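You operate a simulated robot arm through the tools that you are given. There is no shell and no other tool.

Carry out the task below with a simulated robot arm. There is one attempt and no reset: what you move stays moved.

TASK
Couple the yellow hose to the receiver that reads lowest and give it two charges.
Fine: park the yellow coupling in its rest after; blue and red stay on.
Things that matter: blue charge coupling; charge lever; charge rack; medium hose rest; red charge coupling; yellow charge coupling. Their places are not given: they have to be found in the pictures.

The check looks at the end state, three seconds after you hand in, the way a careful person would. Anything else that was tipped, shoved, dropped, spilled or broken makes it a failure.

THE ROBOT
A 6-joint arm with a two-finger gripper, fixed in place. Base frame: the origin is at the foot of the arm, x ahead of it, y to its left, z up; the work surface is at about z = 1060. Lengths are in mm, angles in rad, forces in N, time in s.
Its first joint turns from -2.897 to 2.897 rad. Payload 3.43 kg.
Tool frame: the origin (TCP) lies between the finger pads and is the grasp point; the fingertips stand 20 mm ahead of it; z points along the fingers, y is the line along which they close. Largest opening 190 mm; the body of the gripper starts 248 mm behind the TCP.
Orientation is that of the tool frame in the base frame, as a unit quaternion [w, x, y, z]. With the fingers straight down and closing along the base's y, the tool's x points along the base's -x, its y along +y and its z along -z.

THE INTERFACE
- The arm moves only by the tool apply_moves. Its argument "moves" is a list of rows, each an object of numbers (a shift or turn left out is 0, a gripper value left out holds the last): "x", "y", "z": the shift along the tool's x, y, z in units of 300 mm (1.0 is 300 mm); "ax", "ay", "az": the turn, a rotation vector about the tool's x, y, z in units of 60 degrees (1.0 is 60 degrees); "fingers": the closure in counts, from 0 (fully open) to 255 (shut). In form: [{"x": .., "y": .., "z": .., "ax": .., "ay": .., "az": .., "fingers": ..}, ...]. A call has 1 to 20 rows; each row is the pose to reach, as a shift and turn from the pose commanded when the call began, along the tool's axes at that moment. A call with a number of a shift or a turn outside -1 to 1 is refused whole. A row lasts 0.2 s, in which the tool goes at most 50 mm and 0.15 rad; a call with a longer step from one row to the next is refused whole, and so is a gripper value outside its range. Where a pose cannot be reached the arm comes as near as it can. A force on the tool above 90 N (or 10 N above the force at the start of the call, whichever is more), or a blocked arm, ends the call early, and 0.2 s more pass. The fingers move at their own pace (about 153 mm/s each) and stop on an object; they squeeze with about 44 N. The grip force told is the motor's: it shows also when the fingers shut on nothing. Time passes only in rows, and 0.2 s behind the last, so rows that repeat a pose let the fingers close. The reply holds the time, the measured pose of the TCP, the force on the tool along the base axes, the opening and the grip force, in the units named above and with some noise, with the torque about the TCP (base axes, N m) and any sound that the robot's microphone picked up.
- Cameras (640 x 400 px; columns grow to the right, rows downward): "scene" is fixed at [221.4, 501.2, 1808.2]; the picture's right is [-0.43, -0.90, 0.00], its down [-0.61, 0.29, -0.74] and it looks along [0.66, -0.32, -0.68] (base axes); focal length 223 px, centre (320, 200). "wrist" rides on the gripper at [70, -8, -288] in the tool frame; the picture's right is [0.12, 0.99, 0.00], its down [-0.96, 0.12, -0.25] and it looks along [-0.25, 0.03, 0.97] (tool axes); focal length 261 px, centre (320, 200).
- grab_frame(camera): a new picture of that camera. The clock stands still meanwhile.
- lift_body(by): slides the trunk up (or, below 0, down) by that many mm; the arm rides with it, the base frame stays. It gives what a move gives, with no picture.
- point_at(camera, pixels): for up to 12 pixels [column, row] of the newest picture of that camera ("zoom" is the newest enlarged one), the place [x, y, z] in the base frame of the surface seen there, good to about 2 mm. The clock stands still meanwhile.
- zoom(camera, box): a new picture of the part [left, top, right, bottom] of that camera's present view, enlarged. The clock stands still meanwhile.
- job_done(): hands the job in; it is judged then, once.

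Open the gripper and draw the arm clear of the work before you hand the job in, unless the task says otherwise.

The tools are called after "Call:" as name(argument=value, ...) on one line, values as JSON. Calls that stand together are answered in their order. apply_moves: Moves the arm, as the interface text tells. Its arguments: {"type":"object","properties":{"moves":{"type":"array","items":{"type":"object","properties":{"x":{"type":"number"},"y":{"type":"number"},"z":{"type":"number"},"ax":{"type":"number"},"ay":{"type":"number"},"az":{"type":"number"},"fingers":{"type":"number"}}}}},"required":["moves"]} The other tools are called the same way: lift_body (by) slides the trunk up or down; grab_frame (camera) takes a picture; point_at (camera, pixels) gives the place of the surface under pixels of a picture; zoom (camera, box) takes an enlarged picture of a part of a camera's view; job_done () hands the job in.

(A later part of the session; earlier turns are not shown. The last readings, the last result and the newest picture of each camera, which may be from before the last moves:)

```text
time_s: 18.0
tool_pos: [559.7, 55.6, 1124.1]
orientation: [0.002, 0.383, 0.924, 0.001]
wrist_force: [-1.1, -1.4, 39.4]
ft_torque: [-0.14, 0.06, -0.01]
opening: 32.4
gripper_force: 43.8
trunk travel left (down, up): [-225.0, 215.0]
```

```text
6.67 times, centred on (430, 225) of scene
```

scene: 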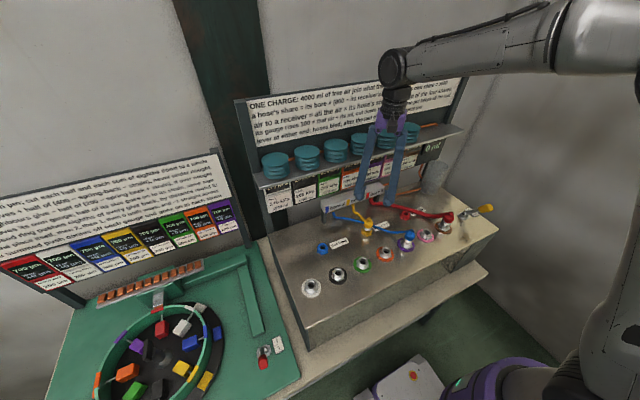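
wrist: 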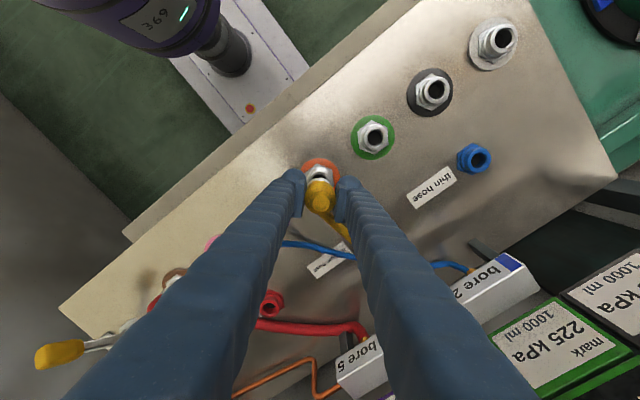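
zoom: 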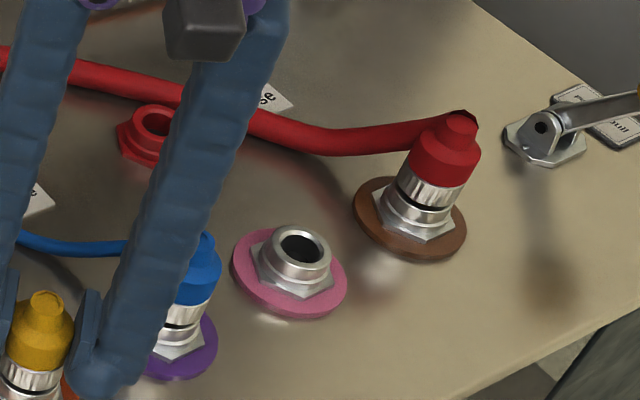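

I measure the heights of the nub tops and sleeve lower edges for comparison.

Call:
zoom(camera="scene", box=[370, 220, 420, 265])

Call:
point_at(camera="zoom", pixels=[[270, 173], [272, 185], [255, 220], [240, 285], [235, 297], [240, 312], [482, 98], [475, 135], [450, 197], [447, 210], [445, 225]])

```text
8.89 times, centred on (395, 242) of scene
```

zoom: 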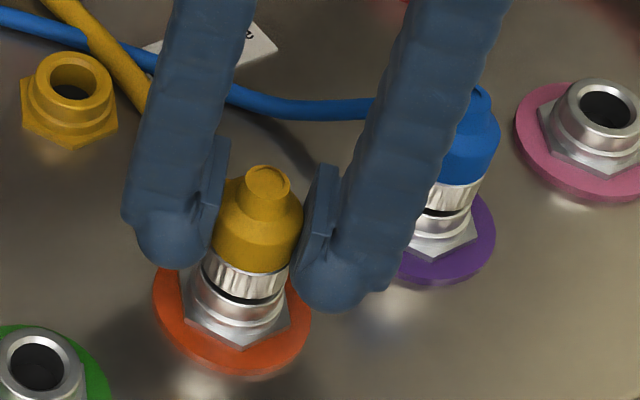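

```text
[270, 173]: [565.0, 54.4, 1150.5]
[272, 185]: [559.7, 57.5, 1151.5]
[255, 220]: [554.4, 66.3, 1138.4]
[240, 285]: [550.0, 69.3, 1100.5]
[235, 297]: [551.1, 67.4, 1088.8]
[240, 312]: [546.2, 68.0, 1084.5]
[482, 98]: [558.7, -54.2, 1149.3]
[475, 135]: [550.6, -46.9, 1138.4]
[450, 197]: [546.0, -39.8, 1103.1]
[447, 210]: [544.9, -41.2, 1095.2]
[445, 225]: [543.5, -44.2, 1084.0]
```

Heights match the seated blue within ~2 mm (nub 1151 vs 1149). I press a little further to make sure it latches, listening for a click.

Call:
apply_moves(moves=[{"z": 0.004}, {"z": 0.007}, {"z": 0.01}, {"z": 0.01}])

Call:
zoom(camera="scene", box=[370, 220, 420, 265])

Call:
point_at(camera="zoom", pixels=[[270, 173], [272, 185], [255, 220], [240, 285], [235, 297], [240, 312], [482, 98], [475, 135], [450, 197], [447, 210], [445, 225]])

```text
time_s: 19.0
tool_pos: [559.2, 56.3, 1120.0]
orientation: [0.0, 0.382, 0.924, 0.001]
wrist_force: [6.3, -1.8, 39.0]
ft_torque: [-0.19, -0.05, 0.04]
opening: 31.7
gripper_force: 44.0
trunk travel left (down, up): [-225.0, 215.0]
```

```text
8.89 times, centred on (395, 242) of scene
```

zoom: 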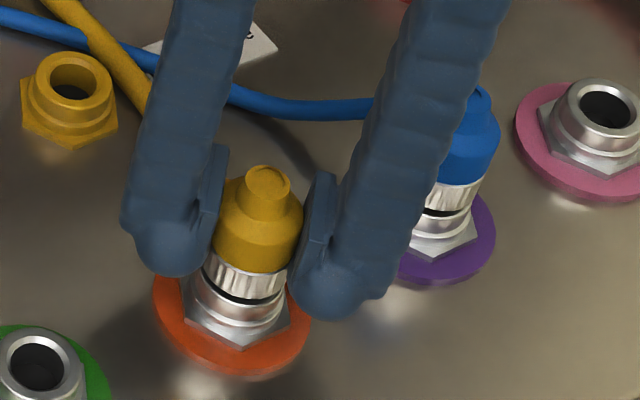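

```text
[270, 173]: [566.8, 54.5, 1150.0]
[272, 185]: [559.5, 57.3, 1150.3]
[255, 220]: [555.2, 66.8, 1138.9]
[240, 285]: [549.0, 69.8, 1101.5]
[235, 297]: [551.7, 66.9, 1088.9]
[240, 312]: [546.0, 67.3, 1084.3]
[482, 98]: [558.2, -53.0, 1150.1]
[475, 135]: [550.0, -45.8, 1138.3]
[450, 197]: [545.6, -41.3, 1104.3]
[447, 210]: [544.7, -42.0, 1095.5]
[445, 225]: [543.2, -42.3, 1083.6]
```

The coupling stayed put while the pads slipped ~4 mm, and its heights now match blue (nub 1150, shoulder 1138.5), so it is fully seated. I relax the push and open the fingers to 70 mm, then rise.

Call:
apply_moves(moves=[{"z": -0.006}, {"z": -0.006, "fingers": 161}, {"z": -0.006, "fingers": 161}, {"z": -0.006, "fingers": 161}])

Call:
zoom(camera="scene", box=[370, 220, 420, 265])

```text
time_s: 20.0
tool_pos: [558.8, 57.1, 1120.5]
orientation: [0.0, 0.383, 0.924, 0.0]
wrist_force: [-0.5, 0.6, 0.0]
ft_torque: [0.0, 0.04, 0.0]
opening: 70.2
gripper_force: 0.1
trunk travel left (down, up): [-225.0, 215.0]
```

```text
8.89 times, centred on (395, 242) of scene
```

zoom: 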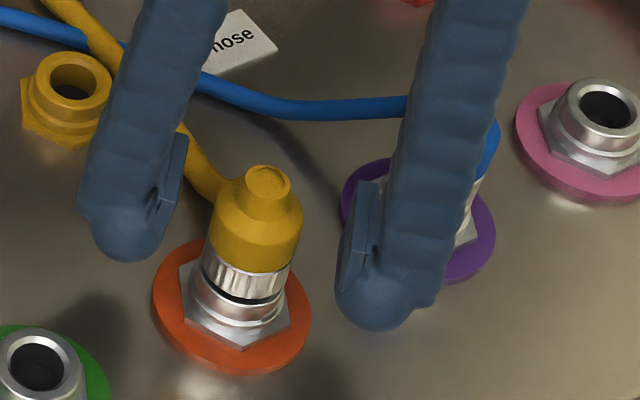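

Yellow stands on the orange receiver just as blue does on purple. I rise straight up about 180 mm and inspect.

Call:
apply_moves(moves=[{"z": -0.06}, {"z": -0.15}, {"z": -0.3}, {"z": -0.45}, {"z": -0.6}, {"z": -0.6, "az": -0.125}, {"z": -0.6, "az": -0.25}, {"z": -0.6, "az": -0.375}, {"z": -0.6, "az": -0.5}, {"z": -0.6, "az": -0.625}, {"z": -0.6, "az": -0.75}, {"z": -0.6, "az": -0.75}])

Call:
grab_frame(camera="scene")

Call:
grab_frame(camera="wrist")

```text
time_s: 22.6
tool_pos: [560.2, 57.7, 1300.8]
orientation: [0.0, -0.001, 1.0, 0.0]
wrist_force: [0.1, 1.1, 0.9]
ft_torque: [-0.04, -0.01, 0.01]
opening: 70.1
gripper_force: 0.0
trunk travel left (down, up): [-225.0, 215.0]
```

```text
taken
```

scene: 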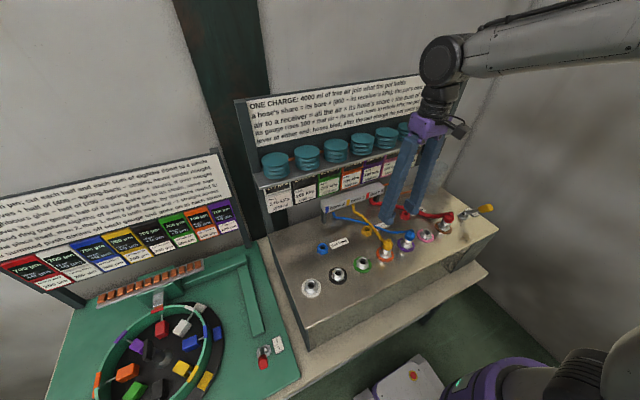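

```text
taken
```

wrist: 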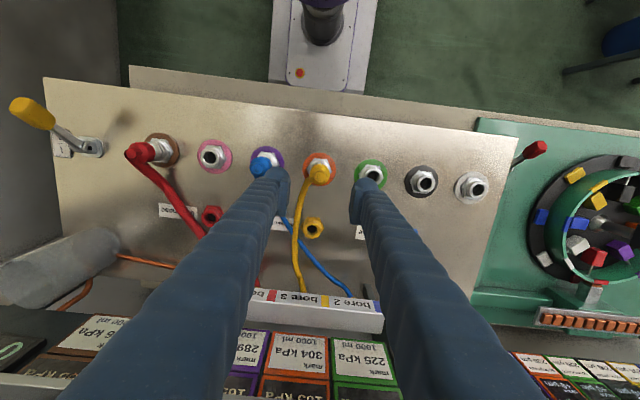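

Now the lever. I zoom on it in the scene view (around (480,212)) and measure its pivot and knob.

Call:
zoom(camera="scene", box=[450, 195, 505, 235])

Call:
point_at(camera="zoom", pixels=[[210, 195], [400, 130], [430, 110], [470, 95], [500, 80], [530, 100], [480, 130], [350, 150], [300, 170], [400, 205], [160, 240], [290, 200]])

```text
10.00 times, centred on (478, 215) of scene
```

zoom: 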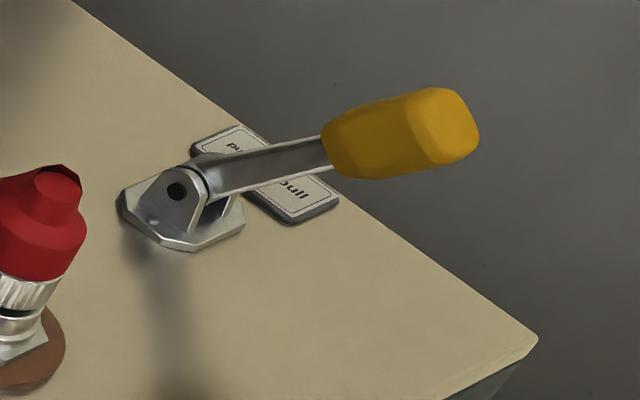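

```text
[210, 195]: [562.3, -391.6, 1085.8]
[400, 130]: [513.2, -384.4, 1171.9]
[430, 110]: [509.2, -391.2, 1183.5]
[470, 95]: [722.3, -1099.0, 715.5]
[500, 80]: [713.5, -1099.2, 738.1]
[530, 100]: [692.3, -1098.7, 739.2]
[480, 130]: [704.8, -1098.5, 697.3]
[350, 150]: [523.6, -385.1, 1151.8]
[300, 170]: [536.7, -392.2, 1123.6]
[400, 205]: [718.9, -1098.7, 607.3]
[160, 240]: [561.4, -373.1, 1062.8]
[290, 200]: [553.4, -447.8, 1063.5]
```

The lever swings in the plane y≈−390 about a pivot at (563,1084), and its knob end is at about (505,1188), tilted ~30° toward the robot. I travel at z≈1300 with fingers closing to a point on the robot side of the knob.

Call:
apply_moves(moves=[{"x": 0.05, "y": -0.12, "fingers": 255}, {"x": 0.1, "y": -0.24}, {"x": 0.15, "y": -0.36}, {"x": 0.2, "y": -0.48}, {"x": 0.25, "y": -0.6}, {"x": 0.3, "y": -0.72}, {"x": 0.35, "y": -0.84}, {"x": 0.4, "y": -0.95}])

Call:
apply_moves(moves=[{"y": -0.14}, {"y": -0.28}, {"y": -0.42}, {"y": -0.55}, {"y": -0.55}])

Call:
grab_frame(camera="wrist")

Call:
grab_frame(camera="scene")

```text
time_s: 24.4
tool_pos: [437.8, -228.1, 1300.4]
orientation: [0.001, 0.0, 1.0, 0.0]
wrist_force: [-1.6, -0.8, -0.1]
ft_torque: [0.03, -0.02, -0.02]
opening: 0.0
gripper_force: 34.5
trunk travel left (down, up): [-225.0, 215.0]
```

```text
time_s: 25.6
tool_pos: [438.4, -393.6, 1301.6]
orientation: [-0.001, 0.0, 1.0, 0.001]
wrist_force: [0.0, -0.3, -0.1]
ft_torque: [0.09, 0.04, 0.01]
opening: 0.0
gripper_force: 34.5
trunk travel left (down, up): [-225.0, 215.0]
```

```text
taken
```

wrist: 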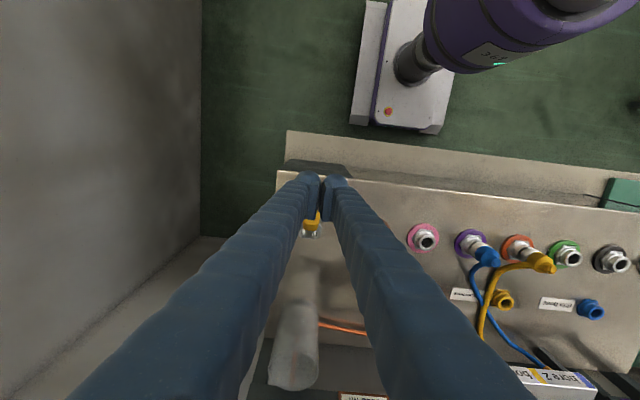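

```text
taken
```

scene: 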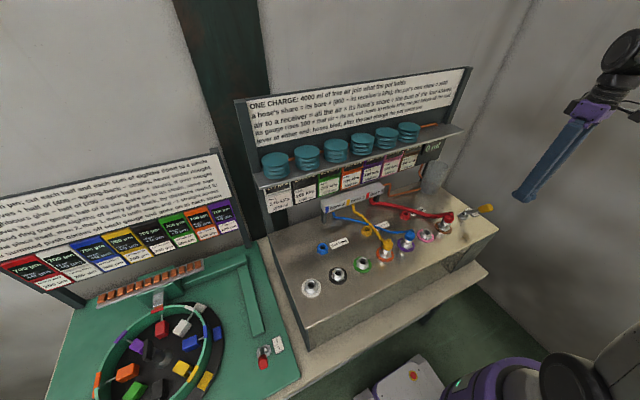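

The rack is unobstructed in the scene view now. In the wrist view the knob sits at (312,220), just left of the fingers; I zoom to measure its y-position.

Call:
zoom(camera="wrist", box=[270, 180, 370, 260])

Call:
zoom(camera="scene", box=[420, 180, 520, 250])

Call:
point_at(camera="zoom", pixels=[[400, 185], [420, 180], [440, 190], [450, 175], [455, 195], [370, 165], [375, 200], [60, 60], [100, 60], [150, 60], [60, 0], [230, 190]])

```text
5.00 times, centred on (320, 220) of wrist
```

zoom: 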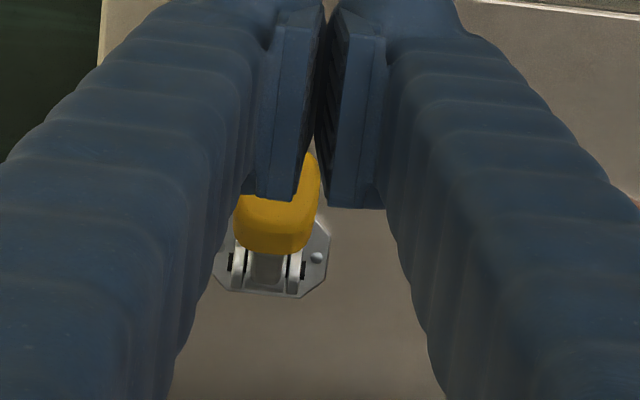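

```text
5.71 times, centred on (470, 215) of scene
```

zoom: 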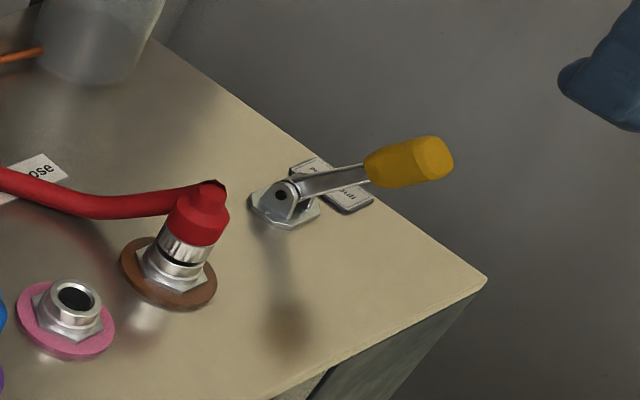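

```text
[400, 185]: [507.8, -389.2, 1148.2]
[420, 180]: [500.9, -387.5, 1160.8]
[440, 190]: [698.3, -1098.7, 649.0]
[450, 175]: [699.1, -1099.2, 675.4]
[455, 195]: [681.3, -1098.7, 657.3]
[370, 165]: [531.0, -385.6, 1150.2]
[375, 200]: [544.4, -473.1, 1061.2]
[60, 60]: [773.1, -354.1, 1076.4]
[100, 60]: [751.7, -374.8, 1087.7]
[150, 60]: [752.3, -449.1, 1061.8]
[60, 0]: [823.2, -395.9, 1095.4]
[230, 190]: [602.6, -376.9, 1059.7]
```

Knob centre is about y≈−398 (faces −386…−411). I shift there and lower the closed fingers to TCP z≈1170 on the robot side of the knob, well clear of it.

Call:
apply_moves(moves=[{"y": -0.016, "z": 0.14}, {"y": -0.016, "z": 0.28}, {"y": -0.016, "z": 0.4}, {"y": -0.016, "z": 0.435}, {"y": -0.016, "z": 0.435}])

Call:
grab_frame(camera="wrist")

Call:
zoom(camera="scene", box=[440, 140, 600, 250])

```text
time_s: 26.8
tool_pos: [438.2, -398.6, 1169.7]
orientation: [0.0, 0.0, 1.0, 0.0]
wrist_force: [0.6, -1.1, 0.4]
ft_torque: [0.0, -0.01, 0.0]
opening: 0.0
gripper_force: 34.5
trunk travel left (down, up): [-225.0, 215.0]
```

```text
taken
```

wrist: 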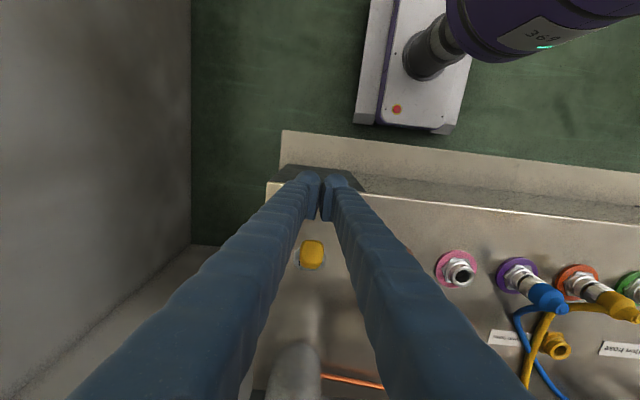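

```text
3.64 times, centred on (520, 195) of scene
```

zoom: 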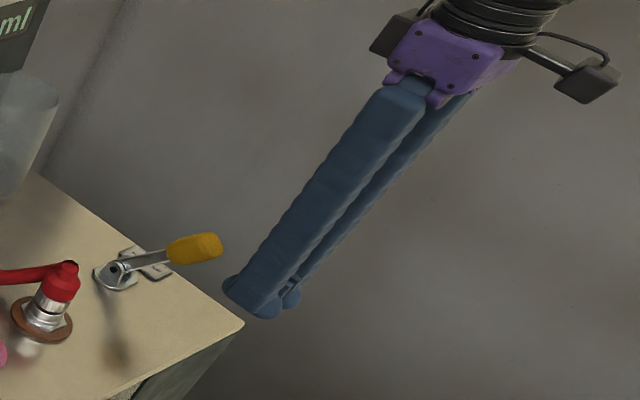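

The knob lies straight ahead (+x) of the closed fingers, same y within 1 mm. I push forward gently in small steps and watch the force.

Call:
apply_moves(moves=[{"x": -0.06}, {"x": -0.1}, {"x": -0.125}, {"x": -0.15}, {"x": -0.175}, {"x": -0.2}, {"x": -0.225}])

Call:
zoom(camera="scene", box=[420, 150, 540, 240])

```text
time_s: 28.4
tool_pos: [507.4, -398.1, 1170.4]
orientation: [0.0, 0.0, 1.0, 0.0]
wrist_force: [-0.1, 0.6, 0.2]
ft_torque: [0.0, 0.02, 0.0]
opening: 0.2
gripper_force: 34.3
trunk travel left (down, up): [-225.0, 215.0]
```

```text
4.44 times, centred on (480, 195) of scene
```

zoom: 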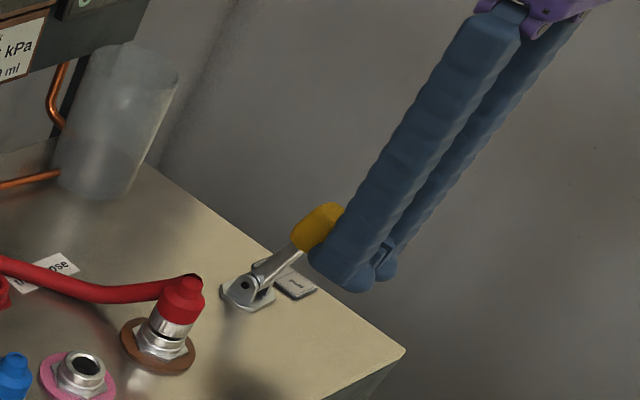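

The lever follows the fingers freely with negligible force and is now partway up. I keep pushing steadily toward the far end.

Call:
apply_moves(moves=[{"x": -0.027}, {"x": -0.054}, {"x": -0.08}, {"x": -0.107}, {"x": -0.134}, {"x": -0.16}, {"x": -0.187}])

Call:
zoom(camera="scene", box=[420, 150, 540, 240])

```text
time_s: 30.0
tool_pos: [563.3, -397.8, 1170.4]
orientation: [0.0, 0.0, 1.0, 0.0]
wrist_force: [0.2, 0.4, -0.2]
ft_torque: [0.01, 0.01, 0.01]
opening: 0.0
gripper_force: 34.4
trunk travel left (down, up): [-225.0, 215.0]
```

```text
4.44 times, centred on (480, 195) of scene
```

zoom: 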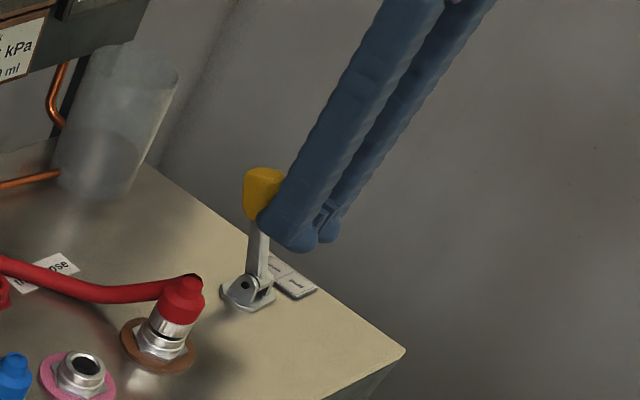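

The lever now stands about upright with no gauge read yet; I continue to push to the far stop in small steps.

Call:
apply_moves(moves=[{"x": -0.02}, {"x": -0.04}, {"x": -0.06}, {"x": -0.08}, {"x": -0.1}, {"x": -0.12}])

Call:
zoom(camera="scene", box=[420, 150, 540, 240])

Call:
zoom(camera="scene", box=[330, 130, 450, 210])

```text
time_s: 31.4
tool_pos: [588.4, -397.8, 1170.2]
orientation: [-0.005, 0.001, 1.0, 0.002]
wrist_force: [-61.7, -4.0, -10.6]
ft_torque: [-0.04, 1.04, -0.59]
opening: 0.3
gripper_force: 34.5
trunk travel left (down, up): [-225.0, 215.0]
```

```text
4.44 times, centred on (480, 195) of scene
```

zoom: 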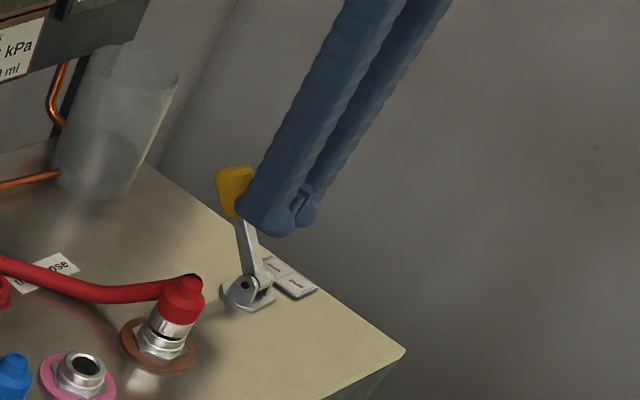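

```text
5.00 times, centred on (390, 170) of scene
```

zoom: 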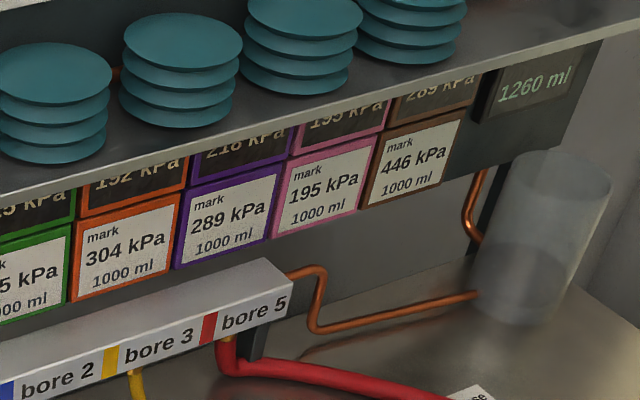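

At the far stop (−62 N), the gauges jumped to orange 192, purple 218, brown 289 and the pot 1260 ml — exactly one charge as computed. I back off, rise and pass over the knob to its far side.

Call:
apply_moves(moves=[{"x": 0.05}, {"x": 0.15}, {"x": 0.15, "z": -0.15}, {"x": 0.15, "z": -0.3}, {"x": 0.15, "z": -0.433}, {"x": 0.0, "z": -0.433}, {"x": -0.14, "z": -0.433}, {"x": -0.26, "z": -0.433}, {"x": -0.26, "z": -0.433}])

Call:
grab_frame(camera="wrist")

Call:
zoom(camera="scene", box=[400, 110, 540, 240])

```text
time_s: 33.4
tool_pos: [676.7, -398.4, 1302.7]
orientation: [0.0, 0.001, 1.0, 0.0]
wrist_force: [-0.3, 0.3, -0.7]
ft_torque: [0.0, -0.08, -0.01]
opening: 0.0
gripper_force: 34.6
trunk travel left (down, up): [-225.0, 215.0]
```

```text
taken
```

wrist: 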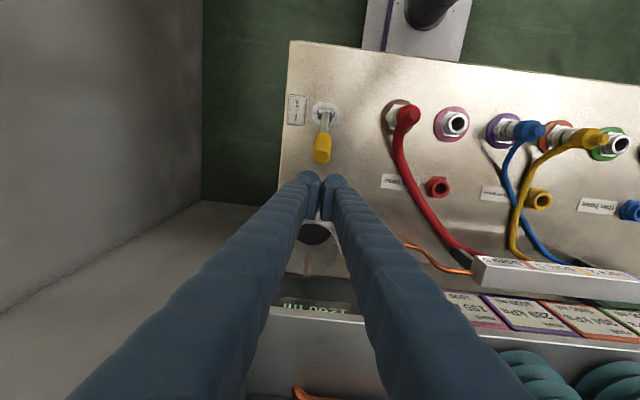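

```text
3.08 times, centred on (470, 175) of scene
```

zoom: 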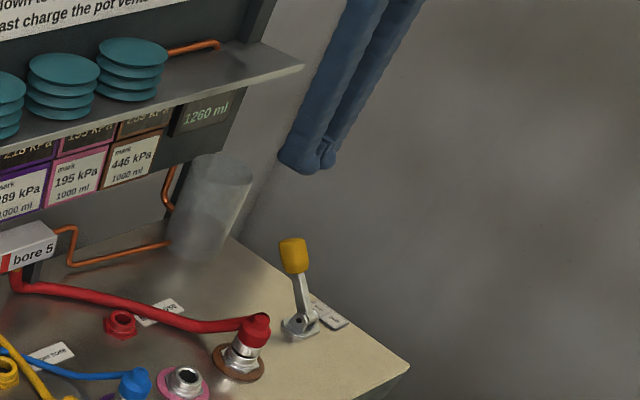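

The lever stays at the push end (wrist (322,148)). I measure the knob's position and the pot's nearest edge before descending between them.

Call:
point_at(camera="wrist", pixels=[[322, 158], [322, 163], [322, 148], [314, 150], [331, 150], [315, 222], [315, 235], [315, 255], [290, 262], [322, 118]])

Call:
zoom(camera="wrist", box=[270, 90, 390, 280])

Call:
point_at(camera="scene", pixels=[[464, 190], [466, 198], [472, 165], [460, 162], [475, 170], [463, 185]])

```text
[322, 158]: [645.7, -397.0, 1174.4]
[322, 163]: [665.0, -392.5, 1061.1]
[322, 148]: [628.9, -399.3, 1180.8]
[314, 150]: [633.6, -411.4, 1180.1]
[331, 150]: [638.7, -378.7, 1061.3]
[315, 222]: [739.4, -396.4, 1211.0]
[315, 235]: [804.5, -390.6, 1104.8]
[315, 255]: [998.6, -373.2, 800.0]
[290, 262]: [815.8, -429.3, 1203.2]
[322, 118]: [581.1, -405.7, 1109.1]
```

```text
2.11 times, centred on (330, 185) of wrist
```

zoom: 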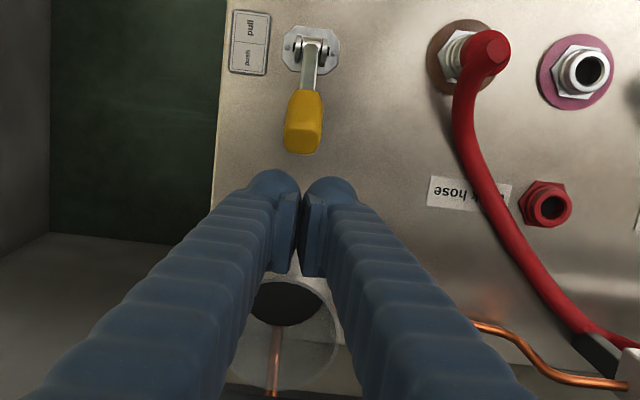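

```text
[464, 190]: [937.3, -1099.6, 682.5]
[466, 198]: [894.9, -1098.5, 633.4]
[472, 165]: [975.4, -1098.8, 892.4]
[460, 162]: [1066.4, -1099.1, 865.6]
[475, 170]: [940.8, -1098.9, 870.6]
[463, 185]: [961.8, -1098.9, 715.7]
```

Knob's far face is at x≈647 and the pot's front rim at x≈739, so I descend at x≈690 (finger 669–711) to z≈1170.

Call:
apply_moves(moves=[{"x": -0.043}, {"x": -0.043, "z": 0.12}, {"x": -0.043, "z": 0.24}, {"x": -0.043, "z": 0.36}, {"x": -0.043, "z": 0.437}, {"x": -0.043, "z": 0.437}])

Call:
zoom(camera="scene", box=[400, 110, 540, 240])

Call:
grab_frame(camera="wrist")

```text
time_s: 34.8
tool_pos: [689.5, -398.4, 1169.1]
orientation: [-0.001, 0.0, 1.0, 0.0]
wrist_force: [-0.4, -0.1, 0.0]
ft_torque: [-0.01, 0.02, -0.03]
opening: 0.0
gripper_force: 34.2
trunk travel left (down, up): [-225.0, 215.0]
```

```text
3.08 times, centred on (470, 175) of scene
```

zoom: 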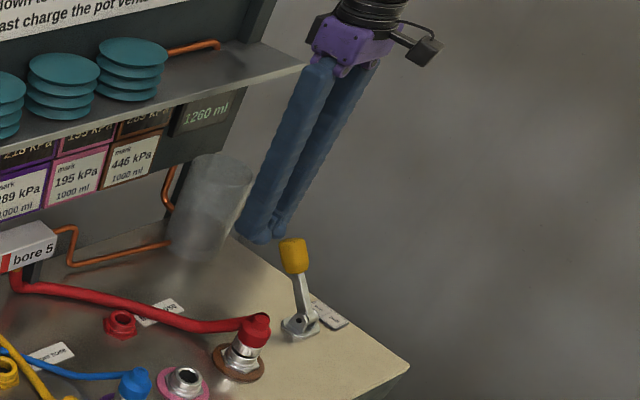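

```text
taken
```

wrist: 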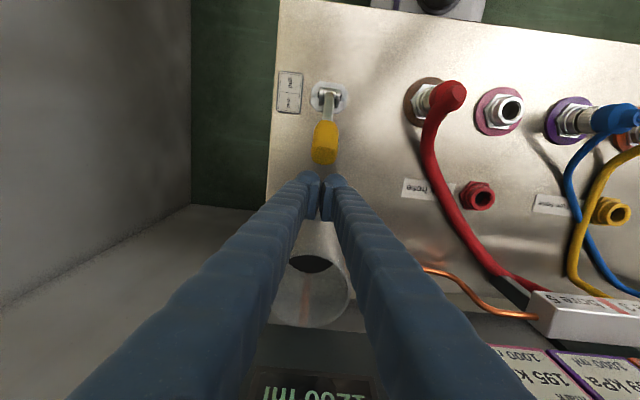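

The fingers are down between knob and pot without contact. I draw the lever back toward the robot in small steps.

Call:
apply_moves(moves=[{"x": 0.04}, {"x": 0.07}, {"x": 0.1}, {"x": 0.13}, {"x": 0.16}, {"x": 0.19}, {"x": 0.22}, {"x": 0.25}, {"x": 0.28}])

Call:
zoom(camera="scene", box=[400, 110, 540, 240])

```text
time_s: 36.8
tool_pos: [606.0, -398.4, 1168.6]
orientation: [-0.001, 0.0, 1.0, 0.0]
wrist_force: [-0.2, -0.3, -0.2]
ft_torque: [0.0, -0.02, -0.01]
opening: 0.0
gripper_force: 34.1
trunk travel left (down, up): [-225.0, 215.0]
```

```text
3.08 times, centred on (470, 175) of scene
```

zoom: 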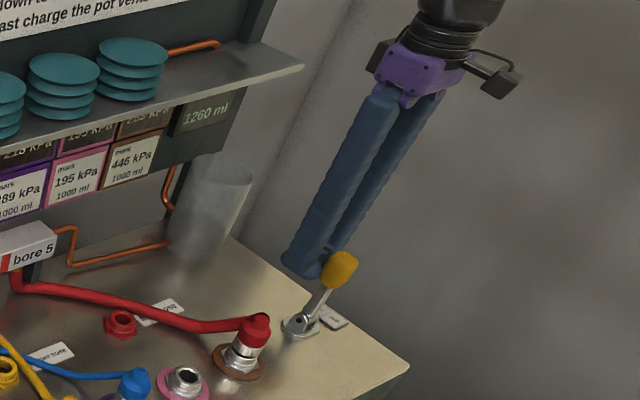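

The lever is past upright, gauge still 1260 ml. I continue to the near stop in small steps.

Call:
apply_moves(moves=[{"x": 0.02}, {"x": 0.04}, {"x": 0.06}, {"x": 0.08}, {"x": 0.1}, {"x": 0.12}, {"x": 0.14}])

Call:
zoom(camera="scene", box=[400, 110, 540, 240])

Call:
zoom(camera="scene", box=[330, 130, 450, 210])

```text
time_s: 38.4
tool_pos: [564.3, -399.0, 1169.6]
orientation: [0.0, -0.001, 1.0, 0.0]
wrist_force: [0.3, -0.2, 0.1]
ft_torque: [0.02, -0.01, 0.01]
opening: 0.2
gripper_force: 34.6
trunk travel left (down, up): [-225.0, 215.0]
```

```text
3.08 times, centred on (470, 175) of scene
```

zoom: 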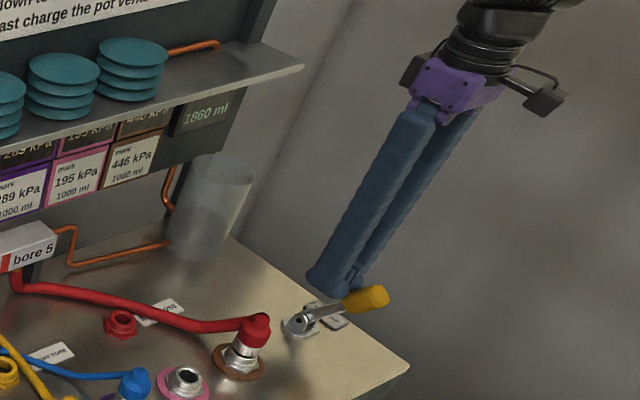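

```text
5.00 times, centred on (390, 170) of scene
```

zoom: 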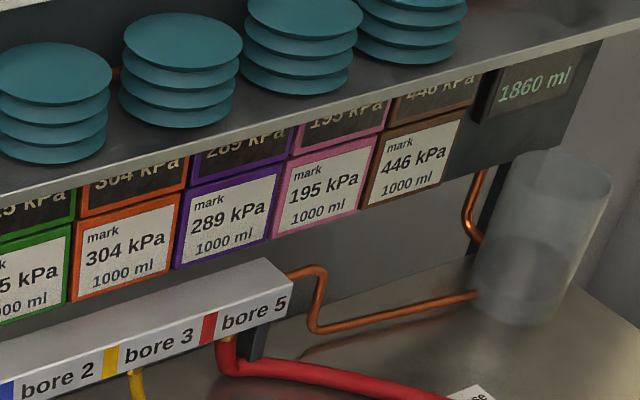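

Second charge done: gauges show 304 / 289 / 446, matching all marks (pot 1860 ml). No stop force yet, so I ease the lever on until it rests at its near stop so the hoses are bled.

Call:
apply_moves(moves=[{"x": 0.015}, {"x": 0.03}, {"x": 0.045}, {"x": 0.06}])

Call:
zoom(camera="scene", box=[400, 110, 540, 240])

```text
time_s: 39.4
tool_pos: [551.9, -397.8, 1168.2]
orientation: [0.002, 0.0, 1.0, -0.001]
wrist_force: [34.4, 3.8, -1.1]
ft_torque: [0.14, -0.46, 0.23]
opening: 0.0
gripper_force: 34.3
trunk travel left (down, up): [-225.0, 215.0]
```

```text
3.08 times, centred on (470, 175) of scene
```

zoom: 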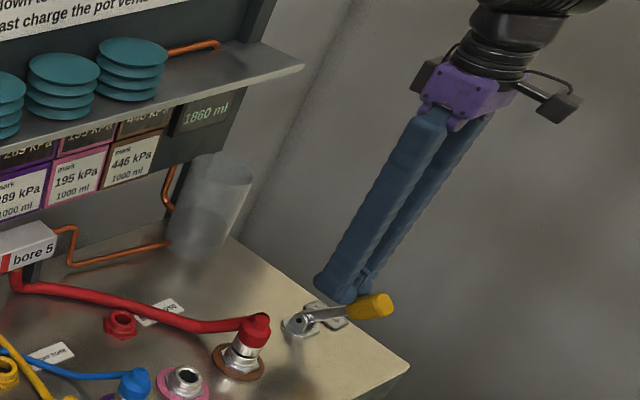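

The lever is at its near stop (34 N). I back the fingers off it, rise, and start toward the yellow coupling at height.

Call:
apply_moves(moves=[{"x": -0.06}, {"x": -0.12}, {"x": -0.12, "z": -0.15}, {"x": -0.12, "z": -0.3}, {"x": -0.12, "z": -0.44}, {"x": -0.12, "y": 0.14, "z": -0.44}, {"x": -0.12, "y": 0.28, "z": -0.44}, {"x": -0.12, "y": 0.42, "z": -0.44}, {"x": -0.12, "y": 0.56, "z": -0.44}, {"x": -0.12, "y": 0.7, "z": -0.44}, {"x": -0.1, "y": 0.84, "z": -0.44}, {"x": -0.05, "y": 0.98, "z": -0.44}, {"x": -0.05, "y": 0.98, "z": -0.44}])

Call:
zoom(camera="scene", box=[330, 120, 530, 260])

```text
time_s: 42.2
tool_pos: [562.0, -104.1, 1299.6]
orientation: [-0.001, 0.0, 1.0, 0.0]
wrist_force: [-0.4, 0.4, -0.2]
ft_torque: [-0.07, 0.02, -0.01]
opening: 0.1
gripper_force: 34.7
trunk travel left (down, up): [-225.0, 215.0]
```

```text
2.86 times, centred on (430, 190) of scene
```

zoom: 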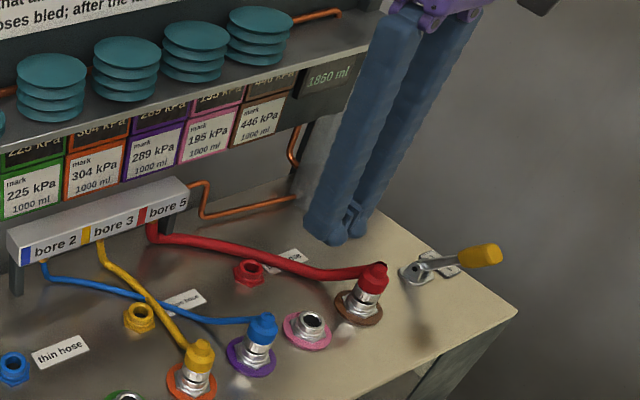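

Lever is at its pull end again and gauges hold. I move over the orange receiver, open to 70 mm and turn the closing axis to 45° again.

Call:
apply_moves(moves=[{"y": 0.13, "fingers": 161}, {"y": 0.26}, {"y": 0.39}, {"x": 0.005, "y": 0.536}, {"x": 0.005, "y": 0.536, "az": 0.125}, {"x": 0.005, "y": 0.536, "az": 0.25}, {"x": 0.005, "y": 0.536, "az": 0.375}, {"x": 0.005, "y": 0.536, "az": 0.5}, {"x": 0.005, "y": 0.536, "az": 0.625}, {"x": 0.005, "y": 0.536, "az": 0.75}, {"x": 0.005, "y": 0.536, "az": 0.75}])

Call:
grab_frame(camera="wrist")

Call:
zoom(camera="wrist", box=[260, 120, 380, 230])

```text
time_s: 44.6
tool_pos: [560.0, 56.5, 1301.0]
orientation: [0.0, 0.383, 0.924, 0.0]
wrist_force: [-0.3, -0.2, -0.3]
ft_torque: [0.04, -0.01, -0.02]
opening: 70.0
gripper_force: 0.1
trunk travel left (down, up): [-225.0, 215.0]
```

```text
taken
```

wrist: 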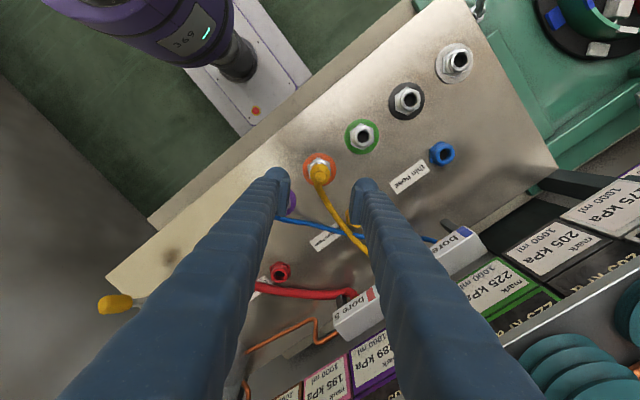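

```text
3.64 times, centred on (320, 175) of wrist
```

zoom: 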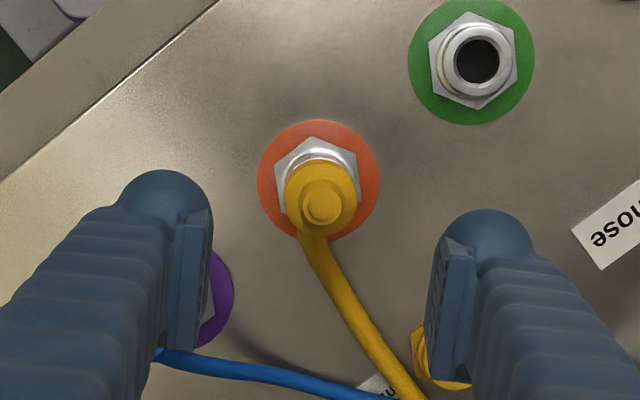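

The nub projects to wrist (320.6,175.8), centred under the tool. I descend to TCP z≈1125 and close on the body.

Call:
apply_moves(moves=[{"z": 0.13}, {"z": 0.26}, {"z": 0.39}, {"z": 0.48}, {"z": 0.55}, {"z": 0.587}, {"z": 0.587}])

Call:
zoom(camera="scene", box=[350, 205, 430, 270])

Call:
zoom(camera="wrist", box=[260, 120, 380, 230])

```text
time_s: 46.2
tool_pos: [560.8, 55.2, 1124.8]
orientation: [0.0, 0.383, 0.924, 0.0]
wrist_force: [0.3, -0.1, -0.7]
ft_torque: [0.02, 0.0, 0.0]
opening: 70.1
gripper_force: 0.0
trunk travel left (down, up): [-225.0, 215.0]
```

```text
6.15 times, centred on (390, 238) of scene
```

zoom: 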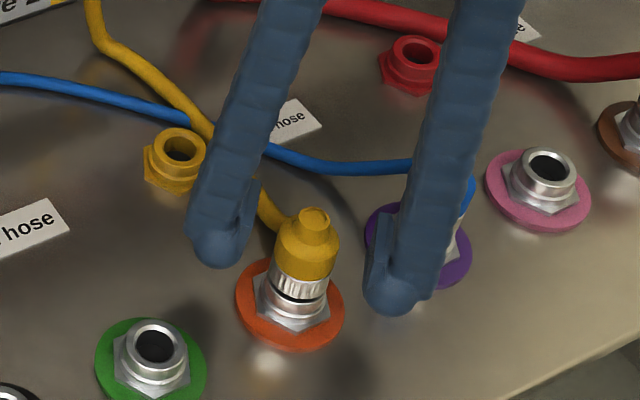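

```text
3.64 times, centred on (320, 175) of wrist
```

zoom: 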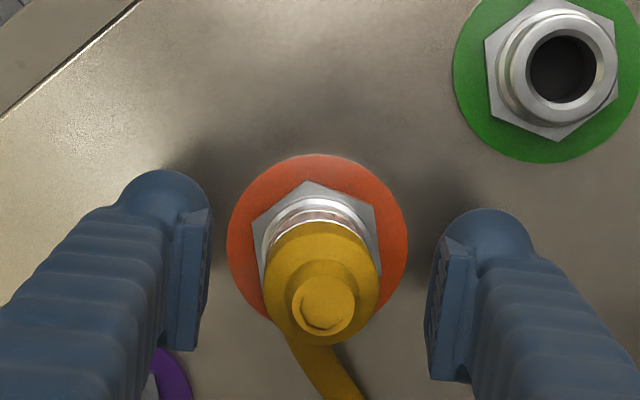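

The coupling body is centred between the pads. I close on it and then lift gently.

Call:
apply_moves(moves=[{"fingers": 255}, {"fingers": 255}, {"fingers": 255}, {"fingers": 255}])

Call:
apply_moves(moves=[{"z": -0.01}, {"z": -0.02}, {"z": -0.03}, {"z": -0.045}, {"z": -0.06}])

Call:
zoom(camera="scene", box=[350, 205, 430, 270])

```text
time_s: 47.2
tool_pos: [560.2, 56.2, 1125.8]
orientation: [0.0, 0.383, 0.924, 0.001]
wrist_force: [-1.1, -1.3, -2.0]
ft_torque: [-0.08, 0.04, 0.0]
opening: 31.9
gripper_force: 44.6
trunk travel left (down, up): [-225.0, 215.0]
```

```text
time_s: 48.4
tool_pos: [559.8, 56.8, 1143.0]
orientation: [0.0, 0.383, 0.924, 0.0]
wrist_force: [-0.1, 0.0, -0.5]
ft_torque: [0.0, 0.0, 0.04]
opening: 31.8
gripper_force: 43.9
trunk travel left (down, up): [-225.0, 215.0]
```

```text
6.15 times, centred on (390, 238) of scene
```

zoom: 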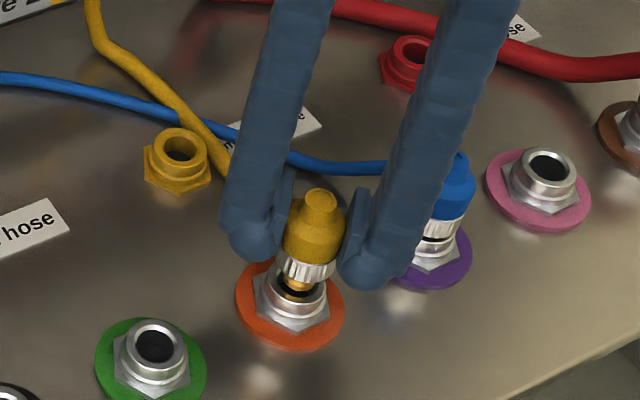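

It lifts free again. I raise it to z≈1192 and carry it to above its own rest at (686,57).

Call:
apply_moves(moves=[{"z": -0.08}, {"z": -0.163}, {"x": -0.06, "y": 0.06, "z": -0.163}, {"x": -0.12, "y": 0.12, "z": -0.163}, {"x": -0.18, "y": 0.18, "z": -0.163}, {"x": -0.24, "y": 0.24, "z": -0.163}, {"x": -0.2953, "y": 0.2973, "z": -0.163}, {"x": -0.2953, "y": 0.2973, "z": -0.163}])

Call:
zoom(camera="scene", box=[330, 190, 410, 260])

Call:
zoom(camera="wrist", box=[260, 120, 380, 230])

```text
time_s: 50.2
tool_pos: [686.2, 57.8, 1191.4]
orientation: [0.0, 0.383, 0.924, 0.001]
wrist_force: [1.1, -0.3, -0.6]
ft_torque: [0.0, -0.04, -0.03]
opening: 32.1
gripper_force: 44.2
trunk travel left (down, up): [-225.0, 215.0]
```

```text
5.71 times, centred on (370, 225) of scene
```

zoom: 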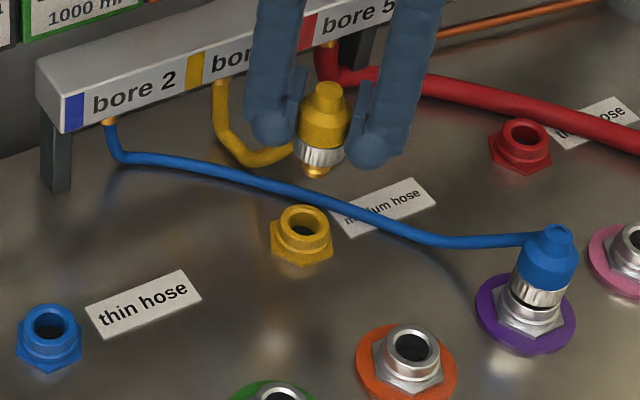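

```text
3.64 times, centred on (320, 175) of wrist
```

zoom: 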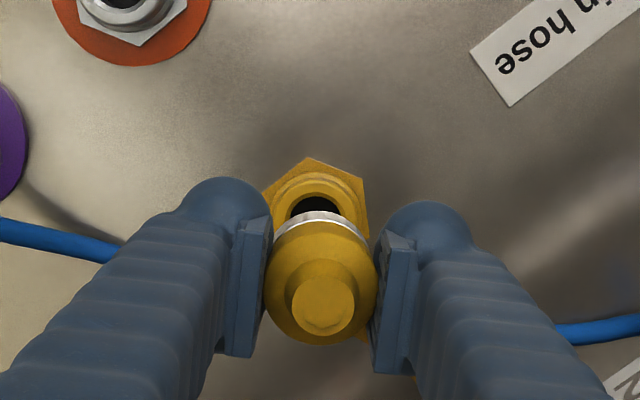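

The scene view is nearly identical to when it was first lifted off. I check the rest's rim under the coupling in the wrist zoom to fine-tune.

Call:
point_at(camera="zoom", pixels=[[262, 195], [308, 157], [369, 182], [290, 205], [341, 205], [276, 205], [355, 205], [315, 176], [315, 195]])

Call:
zoom(camera="wrist", box=[290, 155, 350, 195])

```text
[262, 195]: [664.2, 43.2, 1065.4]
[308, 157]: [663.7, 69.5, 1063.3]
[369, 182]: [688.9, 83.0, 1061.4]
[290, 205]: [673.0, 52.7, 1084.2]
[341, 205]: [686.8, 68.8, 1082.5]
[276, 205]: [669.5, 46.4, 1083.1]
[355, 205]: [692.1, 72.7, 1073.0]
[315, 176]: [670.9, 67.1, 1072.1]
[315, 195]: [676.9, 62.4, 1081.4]
```

```text
10.00 times, centred on (320, 175) of wrist
```

zoom: 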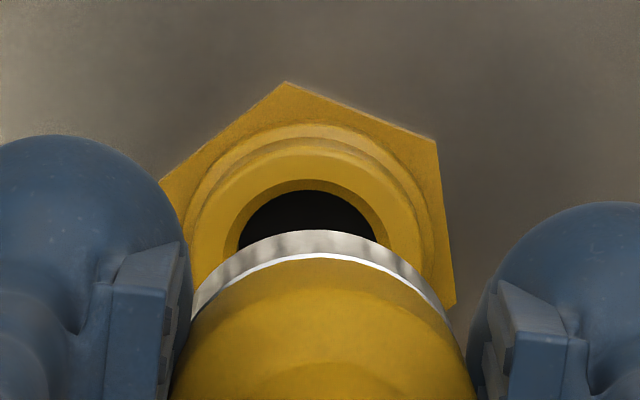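

My commanded moves sum to within 0.2 mm of the original grasp position, and the rest's hexagon centre projects under the tool, so I lower to z≈1150 and check once more.

Call:
apply_moves(moves=[{"z": 0.05}, {"z": 0.1}, {"z": 0.135}, {"z": 0.135}])

Call:
zoom(camera="scene", box=[340, 200, 400, 250])

Call:
zoom(camera="wrist", box=[260, 120, 380, 230])

```text
time_s: 51.2
tool_pos: [686.5, 57.6, 1151.8]
orientation: [0.0, 0.383, 0.924, 0.001]
wrist_force: [-0.1, 0.1, -1.3]
ft_torque: [-0.03, 0.04, 0.02]
opening: 31.9
gripper_force: 43.4
trunk travel left (down, up): [-225.0, 215.0]
```

```text
8.00 times, centred on (370, 225) of scene
```

zoom: 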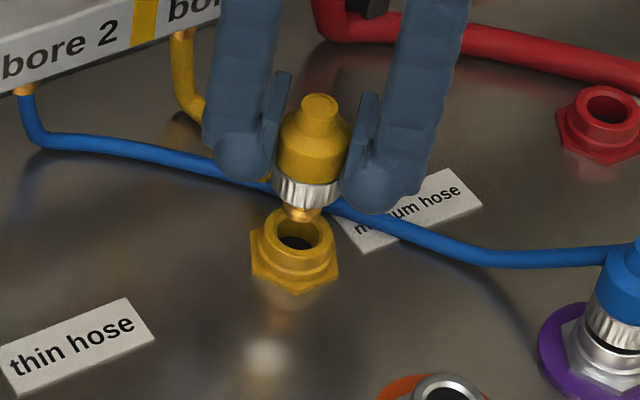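

```text
3.64 times, centred on (320, 175) of wrist
```

zoom: 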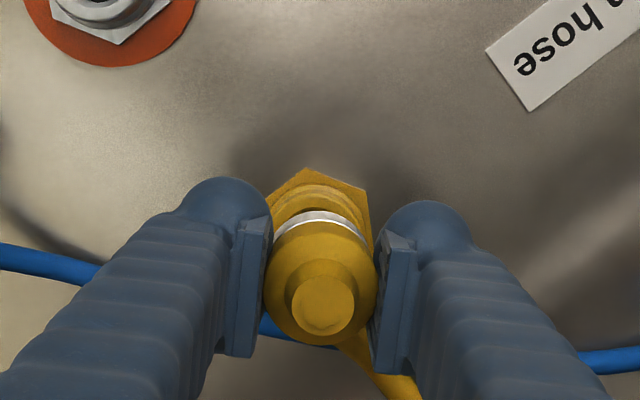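

The nozzle points into the rest's bore in both views. I lower slowly to the seated height (~1120).

Call:
apply_moves(moves=[{"z": 0.02}, {"z": 0.04}, {"z": 0.055}, {"z": 0.07}, {"z": 0.08}, {"z": 0.09}, {"z": 0.1}])

Call:
zoom(camera="scene", box=[340, 200, 400, 250])

Call:
point_at(camera="zoom", pixels=[[310, 120], [310, 130], [300, 160], [295, 205], [290, 245]])

```text
time_s: 52.8
tool_pos: [686.8, 56.3, 1119.6]
orientation: [-0.001, 0.384, 0.923, -0.001]
wrist_force: [-0.2, -0.4, -2.0]
ft_torque: [0.01, 0.02, -0.03]
opening: 32.3
gripper_force: 44.1
trunk travel left (down, up): [-225.0, 215.0]
```

```text
8.00 times, centred on (370, 225) of scene
```

zoom: 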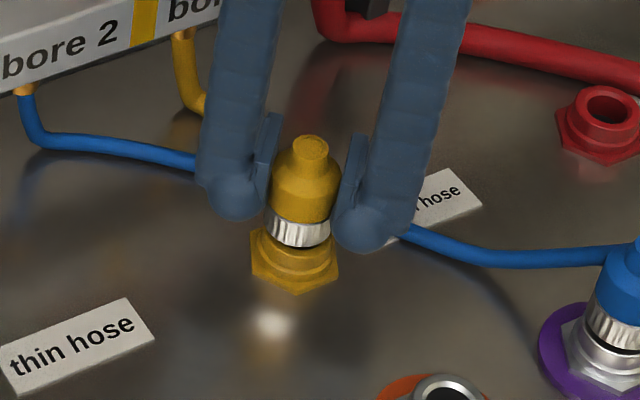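

```text
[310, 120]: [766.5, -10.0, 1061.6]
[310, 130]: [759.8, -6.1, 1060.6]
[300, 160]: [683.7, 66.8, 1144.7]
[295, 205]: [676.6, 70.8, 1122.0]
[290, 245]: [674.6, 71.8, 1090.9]
```

No contact force yet at 1119.6. I measure the nub top and the sleeve/rim gap.

Call:
zoom(camera="scene", box=[355, 210, 390, 240])

Call:
point_at(camera="zoom", pixels=[[335, 85], [340, 70], [335, 95], [310, 250], [305, 280], [305, 300], [300, 320]])

```text
13.33 times, centred on (372, 225) of scene
```

zoom: 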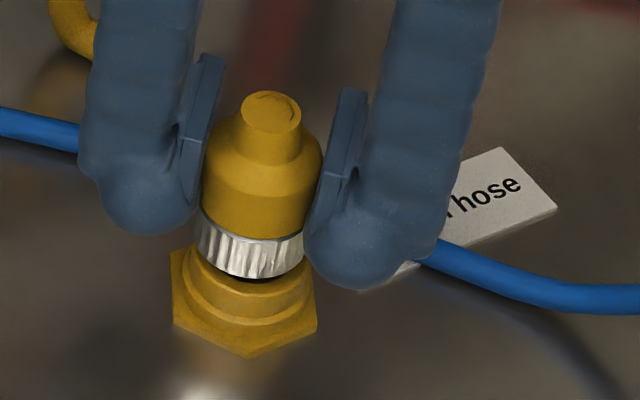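

```text
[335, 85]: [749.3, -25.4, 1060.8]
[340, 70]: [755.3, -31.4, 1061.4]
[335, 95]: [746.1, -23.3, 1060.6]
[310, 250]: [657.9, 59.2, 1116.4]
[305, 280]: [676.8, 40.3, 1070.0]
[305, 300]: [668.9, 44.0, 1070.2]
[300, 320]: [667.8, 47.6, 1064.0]
```

A thin dark gap remains under the sleeve at zoom (240,275). I ease down a few more mm until contact force appears.

Call:
apply_moves(moves=[{"z": 0.004}, {"z": 0.008}, {"z": 0.012}])

Call:
zoom(camera="scene", box=[355, 210, 390, 240])

Call:
point_at(camera="zoom", pixels=[[272, 105], [265, 115], [260, 170], [250, 250]])

```text
time_s: 53.6
tool_pos: [686.0, 56.8, 1118.2]
orientation: [0.0, 0.383, 0.924, 0.0]
wrist_force: [-1.2, -0.6, 5.0]
ft_torque: [0.0, 0.05, 0.01]
opening: 32.1
gripper_force: 44.0
trunk travel left (down, up): [-225.0, 215.0]
```

```text
13.33 times, centred on (372, 225) of scene
```

zoom: 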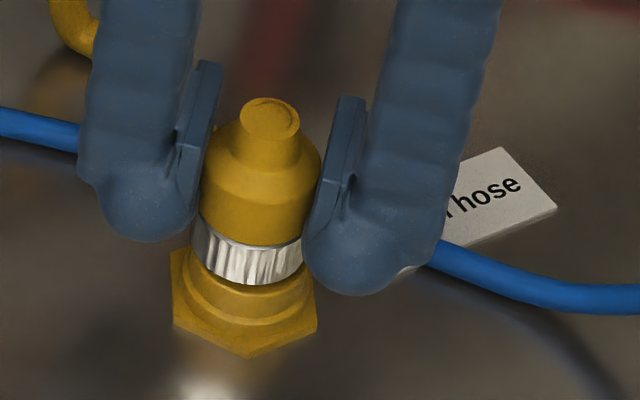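

```text
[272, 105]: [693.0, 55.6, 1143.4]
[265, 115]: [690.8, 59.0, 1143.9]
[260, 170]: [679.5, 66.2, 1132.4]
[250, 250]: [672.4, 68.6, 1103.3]
```

Contact (5 N) and the gap is closed; nub top is 1143.7, as at the start. A slight extra press to seat it, then I relax and open the fingers.

Call:
apply_moves(moves=[{"z": 0.004}, {"z": 0.006}, {"z": 0.006}, {"z": 0.0}, {"z": 0.0, "fingers": 161}, {"z": 0.0, "fingers": 161}, {"z": 0.0, "fingers": 161}, {"z": 0.0, "fingers": 161}])

Call:
zoom(camera="scene", box=[355, 210, 390, 240])

Call:
zoom(camera="wrist", box=[260, 120, 380, 230])

```text
time_s: 55.4
tool_pos: [685.9, 57.8, 1117.6]
orientation: [0.0, 0.383, 0.924, 0.0]
wrist_force: [0.1, -0.4, -0.1]
ft_torque: [0.01, 0.02, 0.04]
opening: 70.0
gripper_force: 0.1
trunk travel left (down, up): [-225.0, 215.0]
```

```text
13.33 times, centred on (372, 225) of scene
```

zoom: 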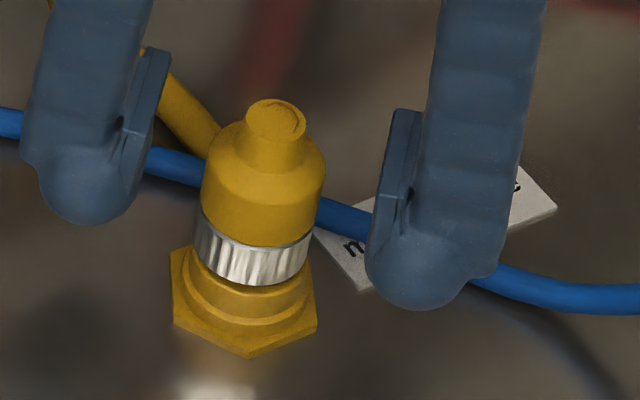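

```text
3.64 times, centred on (320, 175) of wrist
```

zoom: 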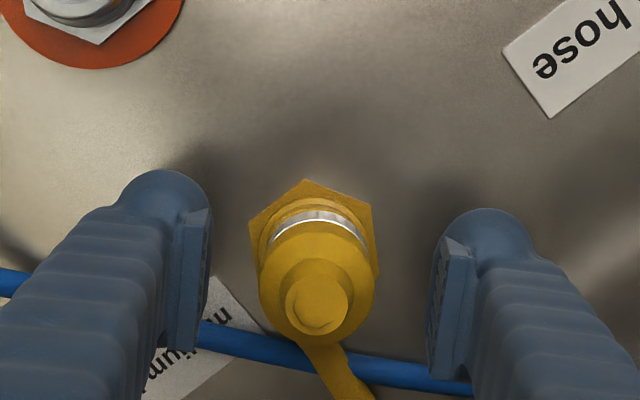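

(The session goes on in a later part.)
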